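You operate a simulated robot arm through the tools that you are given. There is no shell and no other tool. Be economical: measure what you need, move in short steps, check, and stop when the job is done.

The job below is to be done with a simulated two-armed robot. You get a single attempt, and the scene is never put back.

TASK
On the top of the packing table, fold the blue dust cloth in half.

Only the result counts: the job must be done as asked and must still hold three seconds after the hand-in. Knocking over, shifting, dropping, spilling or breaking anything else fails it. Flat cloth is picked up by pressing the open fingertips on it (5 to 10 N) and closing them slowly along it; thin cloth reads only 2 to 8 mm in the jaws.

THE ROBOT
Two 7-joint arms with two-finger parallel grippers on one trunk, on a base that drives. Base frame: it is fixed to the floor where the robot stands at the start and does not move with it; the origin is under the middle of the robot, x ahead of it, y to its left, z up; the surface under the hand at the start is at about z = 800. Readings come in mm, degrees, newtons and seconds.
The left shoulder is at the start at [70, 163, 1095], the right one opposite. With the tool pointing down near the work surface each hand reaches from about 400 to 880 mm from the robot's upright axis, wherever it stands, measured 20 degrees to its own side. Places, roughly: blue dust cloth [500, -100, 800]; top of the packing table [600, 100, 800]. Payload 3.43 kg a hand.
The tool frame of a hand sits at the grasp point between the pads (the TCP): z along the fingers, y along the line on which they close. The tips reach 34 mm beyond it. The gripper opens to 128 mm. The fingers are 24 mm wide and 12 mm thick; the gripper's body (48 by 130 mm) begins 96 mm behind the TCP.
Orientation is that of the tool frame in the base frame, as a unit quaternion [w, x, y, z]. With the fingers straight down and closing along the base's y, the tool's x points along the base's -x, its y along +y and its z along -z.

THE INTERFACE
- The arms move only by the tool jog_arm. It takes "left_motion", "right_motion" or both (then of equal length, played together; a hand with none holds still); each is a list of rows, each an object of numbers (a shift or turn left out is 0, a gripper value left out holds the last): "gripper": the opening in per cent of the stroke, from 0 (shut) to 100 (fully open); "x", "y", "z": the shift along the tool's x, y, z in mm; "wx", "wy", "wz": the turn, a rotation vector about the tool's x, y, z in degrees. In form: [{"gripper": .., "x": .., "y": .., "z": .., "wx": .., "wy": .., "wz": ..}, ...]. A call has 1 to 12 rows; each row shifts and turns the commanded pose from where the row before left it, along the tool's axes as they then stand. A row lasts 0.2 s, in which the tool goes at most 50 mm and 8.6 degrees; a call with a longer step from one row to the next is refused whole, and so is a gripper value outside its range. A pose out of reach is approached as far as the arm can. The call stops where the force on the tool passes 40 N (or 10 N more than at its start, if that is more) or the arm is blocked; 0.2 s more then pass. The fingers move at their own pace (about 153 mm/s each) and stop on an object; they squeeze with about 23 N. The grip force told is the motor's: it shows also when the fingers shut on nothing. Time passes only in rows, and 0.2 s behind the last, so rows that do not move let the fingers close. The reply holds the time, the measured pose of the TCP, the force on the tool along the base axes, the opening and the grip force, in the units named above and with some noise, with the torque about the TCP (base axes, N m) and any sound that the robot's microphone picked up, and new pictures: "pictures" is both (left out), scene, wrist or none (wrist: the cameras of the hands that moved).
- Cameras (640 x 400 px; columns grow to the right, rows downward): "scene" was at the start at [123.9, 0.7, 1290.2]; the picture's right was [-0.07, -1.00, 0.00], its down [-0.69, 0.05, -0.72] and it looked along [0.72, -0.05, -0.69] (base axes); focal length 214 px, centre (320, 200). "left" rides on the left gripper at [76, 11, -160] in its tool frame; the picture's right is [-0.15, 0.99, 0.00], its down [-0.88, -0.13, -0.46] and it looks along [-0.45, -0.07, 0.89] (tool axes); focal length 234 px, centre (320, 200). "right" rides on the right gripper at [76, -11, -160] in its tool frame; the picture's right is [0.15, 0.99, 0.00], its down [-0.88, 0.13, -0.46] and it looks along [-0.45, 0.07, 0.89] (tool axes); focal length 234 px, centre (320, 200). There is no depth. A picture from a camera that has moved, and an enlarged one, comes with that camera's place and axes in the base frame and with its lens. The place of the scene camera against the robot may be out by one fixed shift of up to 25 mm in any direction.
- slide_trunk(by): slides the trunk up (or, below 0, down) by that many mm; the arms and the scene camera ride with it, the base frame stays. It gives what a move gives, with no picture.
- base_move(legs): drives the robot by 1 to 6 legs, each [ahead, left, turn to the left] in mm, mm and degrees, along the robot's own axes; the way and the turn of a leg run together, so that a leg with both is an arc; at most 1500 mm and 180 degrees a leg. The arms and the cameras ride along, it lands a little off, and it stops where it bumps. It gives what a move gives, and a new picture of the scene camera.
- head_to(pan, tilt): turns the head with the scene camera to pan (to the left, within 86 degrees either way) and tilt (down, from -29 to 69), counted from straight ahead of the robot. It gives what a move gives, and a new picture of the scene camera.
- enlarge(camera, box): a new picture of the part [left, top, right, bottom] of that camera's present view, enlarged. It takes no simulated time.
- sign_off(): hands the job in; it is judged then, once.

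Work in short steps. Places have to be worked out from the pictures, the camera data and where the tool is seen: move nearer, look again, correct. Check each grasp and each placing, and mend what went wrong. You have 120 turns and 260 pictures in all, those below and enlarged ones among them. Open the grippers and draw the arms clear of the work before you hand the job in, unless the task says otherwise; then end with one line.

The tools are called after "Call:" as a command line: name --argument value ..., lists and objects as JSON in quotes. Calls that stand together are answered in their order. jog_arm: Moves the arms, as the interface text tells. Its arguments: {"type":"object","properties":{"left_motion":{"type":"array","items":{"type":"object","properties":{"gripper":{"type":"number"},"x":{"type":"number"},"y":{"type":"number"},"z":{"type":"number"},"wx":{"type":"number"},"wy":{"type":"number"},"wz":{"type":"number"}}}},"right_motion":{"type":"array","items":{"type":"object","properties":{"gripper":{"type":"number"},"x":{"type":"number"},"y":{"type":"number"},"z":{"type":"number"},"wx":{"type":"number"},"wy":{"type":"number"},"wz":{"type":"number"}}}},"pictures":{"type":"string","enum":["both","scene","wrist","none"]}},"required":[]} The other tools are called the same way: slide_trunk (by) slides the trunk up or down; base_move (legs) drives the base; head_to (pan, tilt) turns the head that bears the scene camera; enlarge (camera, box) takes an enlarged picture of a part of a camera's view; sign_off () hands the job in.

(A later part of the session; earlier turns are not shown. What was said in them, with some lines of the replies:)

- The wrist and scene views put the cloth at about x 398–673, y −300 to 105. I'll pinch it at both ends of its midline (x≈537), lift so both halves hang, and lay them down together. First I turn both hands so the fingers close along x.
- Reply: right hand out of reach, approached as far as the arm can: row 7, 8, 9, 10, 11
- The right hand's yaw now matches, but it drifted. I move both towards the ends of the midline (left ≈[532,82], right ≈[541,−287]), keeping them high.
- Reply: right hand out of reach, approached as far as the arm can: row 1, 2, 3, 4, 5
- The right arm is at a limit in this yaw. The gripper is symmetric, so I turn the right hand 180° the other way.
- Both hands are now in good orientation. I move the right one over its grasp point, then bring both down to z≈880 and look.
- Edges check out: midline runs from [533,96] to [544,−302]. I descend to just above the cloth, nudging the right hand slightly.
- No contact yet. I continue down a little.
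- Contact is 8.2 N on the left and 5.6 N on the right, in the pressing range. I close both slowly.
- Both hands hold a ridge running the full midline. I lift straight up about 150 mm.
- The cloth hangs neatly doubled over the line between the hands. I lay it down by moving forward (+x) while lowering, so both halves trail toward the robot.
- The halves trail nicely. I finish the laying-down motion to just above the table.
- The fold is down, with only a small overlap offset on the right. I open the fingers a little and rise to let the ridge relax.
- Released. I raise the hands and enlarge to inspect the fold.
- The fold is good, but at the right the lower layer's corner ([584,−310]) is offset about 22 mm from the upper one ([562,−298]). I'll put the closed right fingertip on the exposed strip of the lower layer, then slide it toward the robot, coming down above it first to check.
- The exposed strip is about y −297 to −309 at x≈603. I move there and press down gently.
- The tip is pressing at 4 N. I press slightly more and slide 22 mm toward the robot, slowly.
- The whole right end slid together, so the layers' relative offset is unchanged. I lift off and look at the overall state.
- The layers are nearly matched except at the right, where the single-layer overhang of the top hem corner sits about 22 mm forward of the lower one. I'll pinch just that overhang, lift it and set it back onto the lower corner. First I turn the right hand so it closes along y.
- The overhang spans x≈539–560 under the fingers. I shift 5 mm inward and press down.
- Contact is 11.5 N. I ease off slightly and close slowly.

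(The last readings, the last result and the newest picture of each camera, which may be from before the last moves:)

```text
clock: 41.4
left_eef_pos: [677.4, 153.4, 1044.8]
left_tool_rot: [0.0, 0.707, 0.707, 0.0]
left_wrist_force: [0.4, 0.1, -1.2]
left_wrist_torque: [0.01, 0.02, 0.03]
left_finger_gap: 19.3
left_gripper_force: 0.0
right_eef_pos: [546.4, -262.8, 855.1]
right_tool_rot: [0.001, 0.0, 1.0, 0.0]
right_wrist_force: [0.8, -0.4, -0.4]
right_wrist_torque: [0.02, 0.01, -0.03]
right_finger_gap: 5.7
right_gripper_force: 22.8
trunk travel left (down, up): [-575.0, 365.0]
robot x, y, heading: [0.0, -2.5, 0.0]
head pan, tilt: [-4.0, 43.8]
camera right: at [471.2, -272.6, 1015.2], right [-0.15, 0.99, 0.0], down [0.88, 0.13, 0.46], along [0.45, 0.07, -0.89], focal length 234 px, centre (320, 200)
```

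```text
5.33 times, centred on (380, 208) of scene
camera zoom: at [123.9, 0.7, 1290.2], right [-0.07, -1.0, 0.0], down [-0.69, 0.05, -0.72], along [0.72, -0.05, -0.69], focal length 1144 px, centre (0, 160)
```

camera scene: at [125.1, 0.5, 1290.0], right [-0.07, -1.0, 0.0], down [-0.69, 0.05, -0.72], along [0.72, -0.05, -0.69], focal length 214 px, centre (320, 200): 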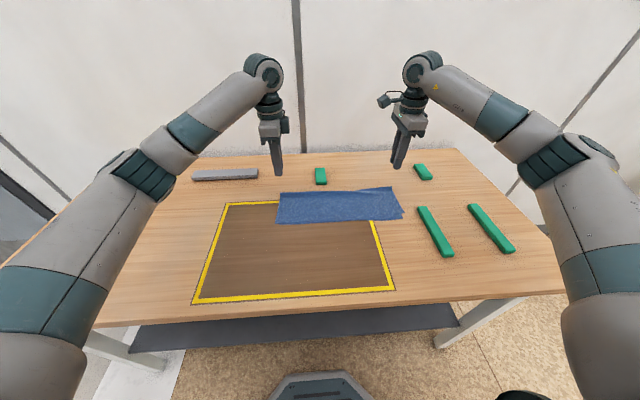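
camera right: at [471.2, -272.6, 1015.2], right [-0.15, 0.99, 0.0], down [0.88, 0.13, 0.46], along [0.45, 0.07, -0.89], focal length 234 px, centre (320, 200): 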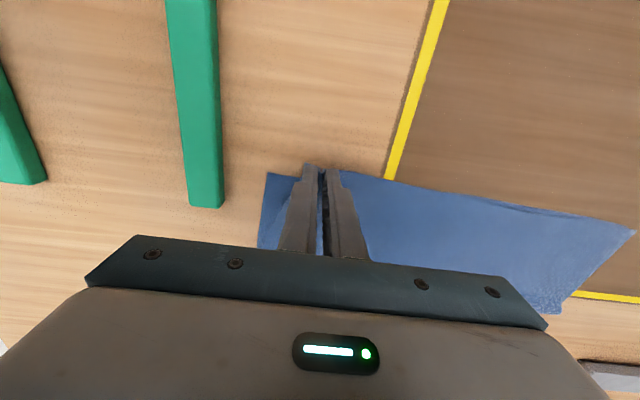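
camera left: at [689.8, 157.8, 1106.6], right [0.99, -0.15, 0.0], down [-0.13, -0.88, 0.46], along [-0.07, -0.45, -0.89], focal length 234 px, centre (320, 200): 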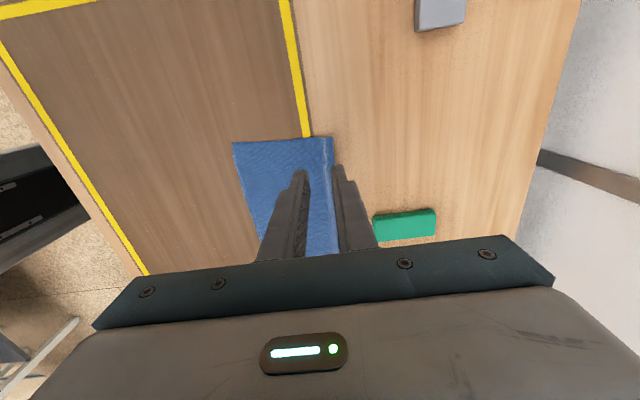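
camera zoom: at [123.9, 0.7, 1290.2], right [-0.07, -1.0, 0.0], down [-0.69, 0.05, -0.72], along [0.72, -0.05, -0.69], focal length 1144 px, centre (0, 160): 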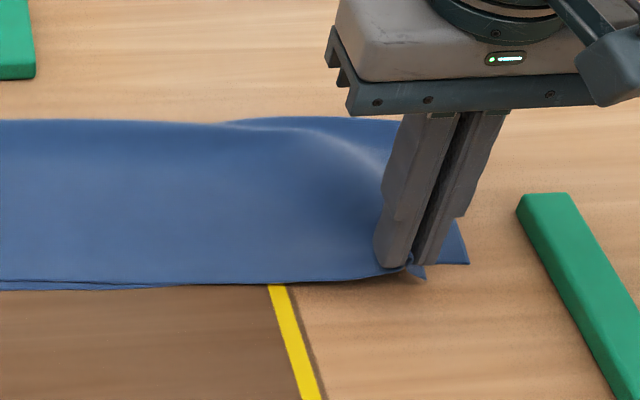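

Only the top layer is held; the lower corner stays on the table. I lift a bit more, shift +18 mm in x and −15 mm in y, lower, and open.

Call:
jog_arm --right_motion '[{"z": -12}, {"z": -12}, {"x": -9, "y": -8}, {"x": -9, "y": -7}, {"z": 14}, {"z": 14}, {"z": 12}, {}]' --pictures "none"

Call:
enlarge --camera "scene" --box '[320, 170, 440, 245]'

```text
clock: 43.2
left_eef_pos: [678.4, 153.2, 1044.2]
left_tool_rot: [0.0, 0.707, 0.707, 0.0]
left_wrist_force: [0.9, -0.7, -0.7]
left_wrist_torque: [0.01, 0.02, -0.04]
left_finger_gap: 19.3
left_gripper_force: 0.0
right_eef_pos: [564.8, -278.4, 839.8]
right_tool_rot: [0.0, 0.001, 1.0, 0.0]
right_wrist_force: [0.4, 0.6, 0.4]
right_wrist_torque: [-0.02, -0.02, 0.0]
right_finger_gap: 5.7
right_gripper_force: 22.0
trunk travel left (down, up): [-575.0, 365.0]
robot x, y, heading: [-0.4, 1.1, 0.1]
head pan, tilt: [-4.0, 43.8]
```

```text
5.33 times, centred on (380, 208) of scene
camera zoom: at [123.9, 0.8, 1290.2], right [-0.07, -1.0, 0.0], down [-0.69, 0.05, -0.72], along [0.72, -0.05, -0.69], focal length 1144 px, centre (0, 160)
```

zoom: 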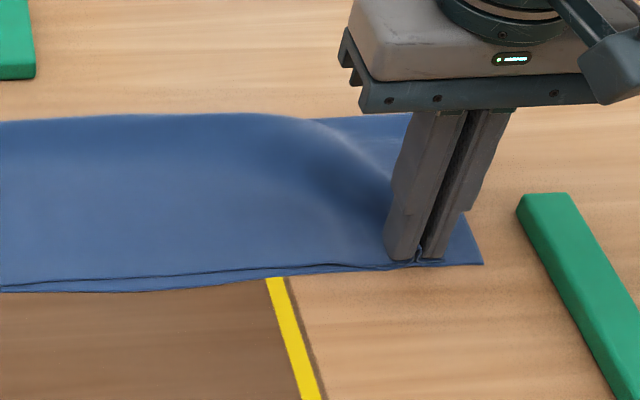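

It lines up well. I open slowly and rise.

Call:
jog_arm --right_motion '[{"z": 1}, {"gripper": 6}, {"gripper": 12}, {"gripper": 18}, {"gripper": 22}, {}, {"z": -8}, {"z": -20}, {"z": -40}, {"z": -40}, {"z": -40}, {}]' --pictures "wrist"

Call:
enlarge --camera "scene" --box '[260, 170, 420, 250]'

Call:
enlarge --camera "right" --box '[240, 90, 480, 250]'

```text
clock: 45.8
left_eef_pos: [677.9, 152.9, 1044.2]
left_tool_rot: [0.0, 0.707, 0.707, 0.0]
left_wrist_force: [0.5, 0.1, -0.3]
left_wrist_torque: [-0.05, 0.02, 0.02]
left_finger_gap: 19.2
left_gripper_force: 0.1
right_eef_pos: [564.2, -278.4, 984.1]
right_tool_rot: [0.0, 0.001, 1.0, -0.001]
right_wrist_force: [-0.9, -0.9, 0.2]
right_wrist_torque: [0.02, 0.03, 0.01]
right_finger_gap: 28.3
right_gripper_force: 0.0
trunk travel left (down, up): [-575.0, 365.0]
robot x, y, heading: [-1.1, -3.2, 0.0]
head pan, tilt: [-4.0, 43.8]
camera right: at [490.2, -288.8, 1145.7], right [-0.15, 0.99, 0.0], down [0.88, 0.13, 0.45], along [0.45, 0.07, -0.89], focal length 234 px, centre (320, 200)
```

right: 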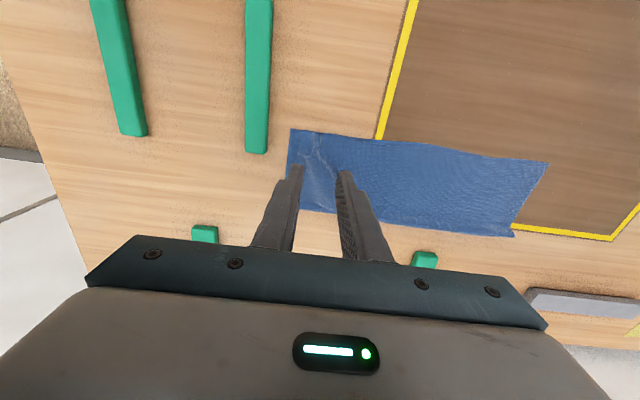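

```text
4.00 times, centred on (340, 210) of scene
camera zoom: at [124.4, 0.3, 1290.1], right [-0.07, -1.0, 0.0], down [-0.69, 0.05, -0.72], along [0.72, -0.05, -0.69], focal length 858 px, centre (240, 160)
```

zoom: 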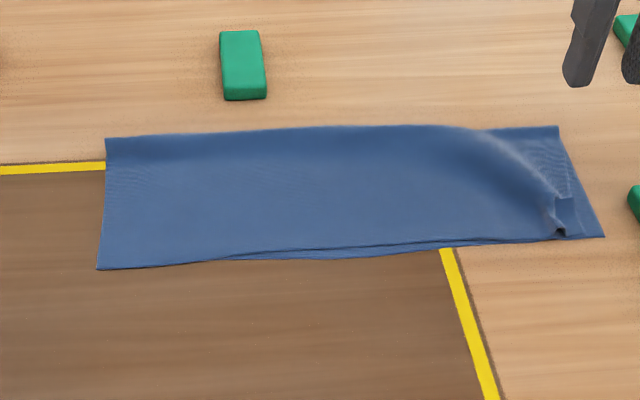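

```text
2.50 times, centred on (360, 170) of right
camera zoom: at [490.2, -288.8, 1145.7], right [-0.15, 0.99, 0.0], down [0.88, 0.13, 0.45], along [0.45, 0.07, -0.89], focal length 585 px, centre (220, 275)
```

zoom: 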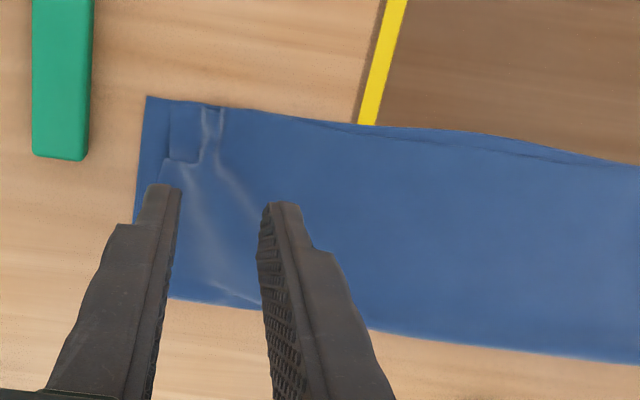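

The hems now align, with a small wrinkle left near the right corner. I look closer.

Call:
enlarge --camera "right" --box '[270, 110, 350, 160]'

Call:
enlarge --camera "scene" --box '[370, 190, 420, 235]'

```text
8.00 times, centred on (310, 135) of right
camera zoom: at [490.2, -288.8, 1145.7], right [-0.15, 0.99, 0.0], down [0.88, 0.13, 0.45], along [0.45, 0.07, -0.89], focal length 1873 px, centre (400, 720)
```

zoom: 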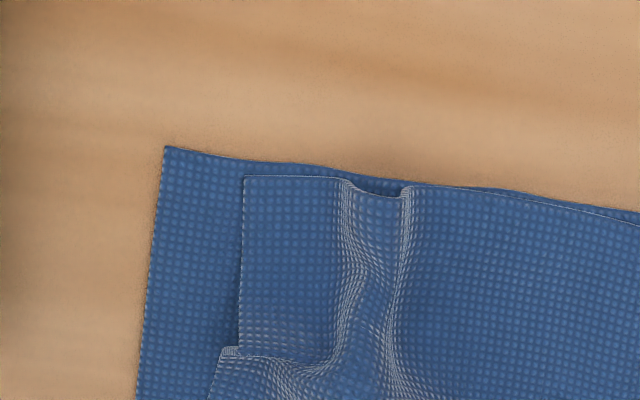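

```text
8.89 times, centred on (395, 212) of scene
camera zoom: at [124.4, 0.3, 1290.1], right [-0.07, -1.0, 0.0], down [-0.69, 0.05, -0.72], along [0.72, -0.05, -0.69], focal length 1906 px, centre (-347, 89)
```

zoom: 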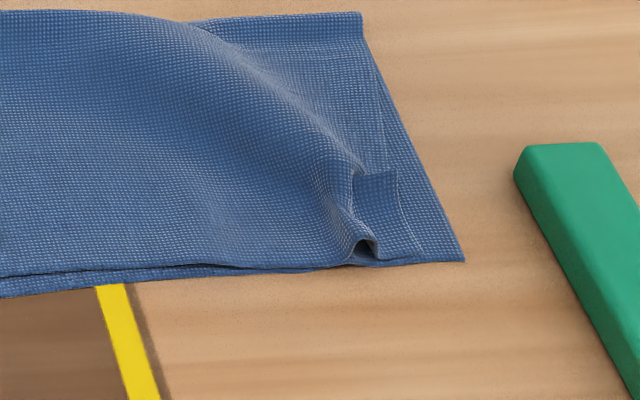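

I'll press the fingertips astride the wrinkle (y≈−281) and open them to spread it out toward the corner.

Call:
jog_arm --right_motion '[{"gripper": 14, "x": -7, "y": -2.5}, {"z": 40}, {"z": 40}, {"z": 40}, {"z": 22}, {"z": 4}, {}]' --pictures "none"

Call:
jog_arm --right_motion '[{"z": 1}, {"z": 0.5}, {}]' --pictures "none"

```text
clock: 47.4
left_eef_pos: [677.4, 153.6, 1043.9]
left_tool_rot: [-0.001, 0.707, 0.707, 0.0]
left_wrist_force: [-0.2, 0.9, 0.6]
left_wrist_torque: [0.01, -0.01, 0.02]
left_finger_gap: 19.2
left_gripper_force: 0.0
right_eef_pos: [570.1, -281.1, 840.2]
right_tool_rot: [0.001, -0.001, 1.0, 0.0]
right_wrist_force: [-0.1, -0.7, -0.1]
right_wrist_torque: [0.03, 0.01, 0.0]
right_finger_gap: 17.7
right_gripper_force: 0.2
trunk travel left (down, up): [-575.0, 365.0]
robot x, y, heading: [-1.3, 0.3, -0.1]
head pan, tilt: [-4.0, 43.8]
```

```text
clock: 48.2
left_eef_pos: [676.6, 153.2, 1044.5]
left_tool_rot: [0.0, 0.707, 0.707, 0.0]
left_wrist_force: [-0.6, 0.1, 0.1]
left_wrist_torque: [0.02, 0.01, 0.02]
left_finger_gap: 18.8
left_gripper_force: 0.1
right_eef_pos: [570.6, -282.5, 838.2]
right_tool_rot: [0.0, 0.0, 1.0, 0.0]
right_wrist_force: [-0.3, 0.0, 0.0]
right_wrist_torque: [0.01, 0.03, 0.01]
right_finger_gap: 17.9
right_gripper_force: 0.1
trunk travel left (down, up): [-575.0, 365.0]
robot x, y, heading: [-0.3, -0.9, -0.1]
head pan, tilt: [-4.0, 43.8]
```

Call:
jog_arm --right_motion '[{"z": 1}, {"z": 0.6}, {}]' --pictures "none"

```text
clock: 49.0
left_eef_pos: [677.2, 153.7, 1045.7]
left_tool_rot: [0.0, 0.707, 0.707, 0.0]
left_wrist_force: [-0.1, 0.8, 0.1]
left_wrist_torque: [0.03, 0.01, 0.02]
left_finger_gap: 19.2
left_gripper_force: 0.0
right_eef_pos: [569.8, -280.6, 837.2]
right_tool_rot: [0.0, 0.0, 1.0, 0.0]
right_wrist_force: [0.5, -0.2, 1.0]
right_wrist_torque: [-0.02, -0.01, 0.02]
right_finger_gap: 17.8
right_gripper_force: 0.2
trunk travel left (down, up): [-575.0, 365.0]
robot x, y, heading: [2.9, -1.0, 0.1]
head pan, tilt: [-4.0, 43.8]
```

Just touching. I press slightly more and open slowly.

Call:
jog_arm --right_motion '[{"z": 0.7}, {"gripper": 18}, {"gripper": 22}, {"gripper": 26}, {"gripper": 30}, {"gripper": 34}, {}, {"z": -6}, {"z": -30}, {"z": -40}, {"z": -40}, {"z": -30}]' --pictures "none"

Call:
enlarge --camera "right" --box '[260, 100, 400, 190]'

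Call:
enlarge --camera "scene" --box '[260, 170, 420, 250]'

```text
clock: 51.6
left_eef_pos: [676.8, 153.2, 1044.6]
left_tool_rot: [-0.001, 0.707, 0.707, 0.0]
left_wrist_force: [0.4, -0.5, -0.1]
left_wrist_torque: [0.02, 0.01, -0.03]
left_finger_gap: 19.1
left_gripper_force: 0.0
right_eef_pos: [570.8, -279.6, 982.4]
right_tool_rot: [-0.001, 0.0, 1.0, 0.0]
right_wrist_force: [-0.1, 0.7, 0.1]
right_wrist_torque: [-0.01, -0.01, 0.02]
right_finger_gap: 43.5
right_gripper_force: 0.1
trunk travel left (down, up): [-575.0, 365.0]
robot x, y, heading: [3.2, 0.2, 0.0]
head pan, tilt: [-4.0, 43.8]
```

```text
4.44 times, centred on (330, 145) of right
camera zoom: at [496.0, -290.7, 1142.6], right [-0.15, 0.99, 0.0], down [0.88, 0.13, 0.46], along [0.45, 0.07, -0.89], focal length 1041 px, centre (276, 444)
```

zoom: 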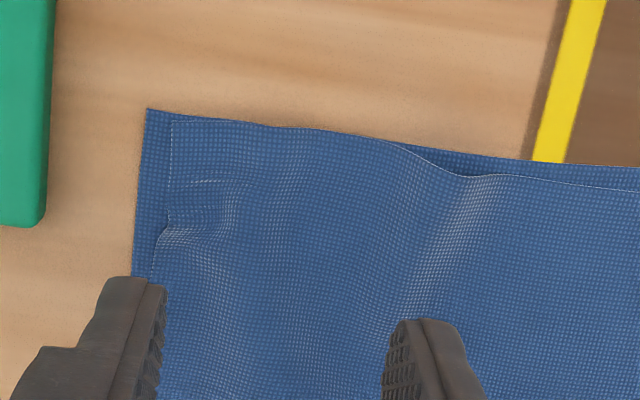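

```text
4.00 times, centred on (340, 210) of scene
camera zoom: at [123.4, 1.0, 1290.2], right [-0.07, -1.0, 0.0], down [-0.69, 0.05, -0.72], along [0.72, -0.05, -0.69], focal length 858 px, centre (240, 160)
```

zoom: 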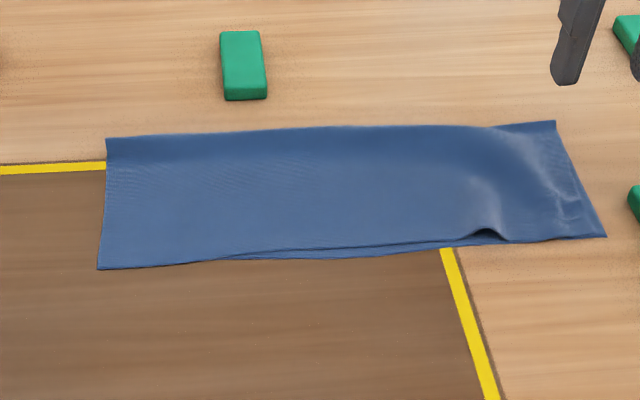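

The layers now match within about 10 mm everywhere and lie nearly flat. I draw both arms clear and take a final look.

Call:
jog_arm --left_motion '[{"gripper": 60, "z": -30}, {"x": 30}, {"x": 30}, {}, {}]' --right_motion '[{"gripper": 60, "z": -40}, {"z": -20, "y": -30}, {"y": -40}, {"y": -30}, {}]' --pictures "scene"

```text
clock: 52.8
left_eef_pos: [678.1, 213.6, 1074.1]
left_tool_rot: [0.0, 0.707, 0.708, 0.0]
left_wrist_force: [-0.4, -0.1, 0.4]
left_wrist_torque: [-0.03, 0.01, -0.01]
left_finger_gap: 76.9
left_gripper_force: 0.0
right_eef_pos: [570.4, -381.0, 1042.4]
right_tool_rot: [0.0, 0.0, 1.0, 0.0]
right_wrist_force: [-0.5, 0.2, 0.6]
right_wrist_torque: [-0.03, 0.0, 0.02]
right_finger_gap: 77.2
right_gripper_force: 0.0
trunk travel left (down, up): [-575.0, 365.0]
robot x, y, heading: [-1.6, -0.3, 0.1]
head pan, tilt: [-4.0, 43.8]
camera scene: at [124.3, 1.6, 1290.2], right [-0.07, -1.0, 0.0], down [-0.69, 0.05, -0.72], along [0.72, -0.05, -0.69], focal length 214 px, centre (320, 200)
```

scene: 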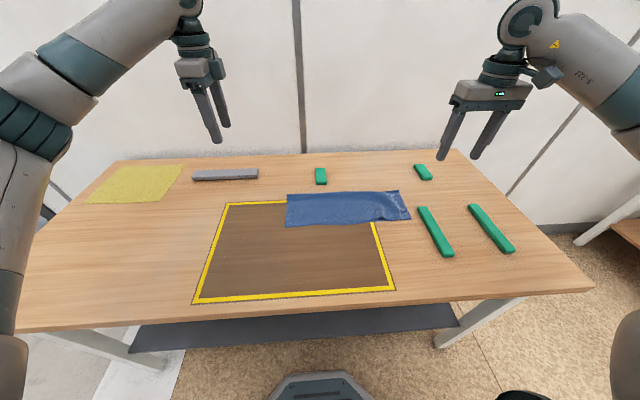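

The cloth is folded in half on the table, the other objects are where they were, and the arms are clear. I'm handing in.

Call:
sign_off

```text
The job is handed in.
```

The blue dust cloth is folded in half on the packing table, with its edges matching to about 10 mm and a small wrinkle near the right corner; nothing else was moved, and the job is handed in.
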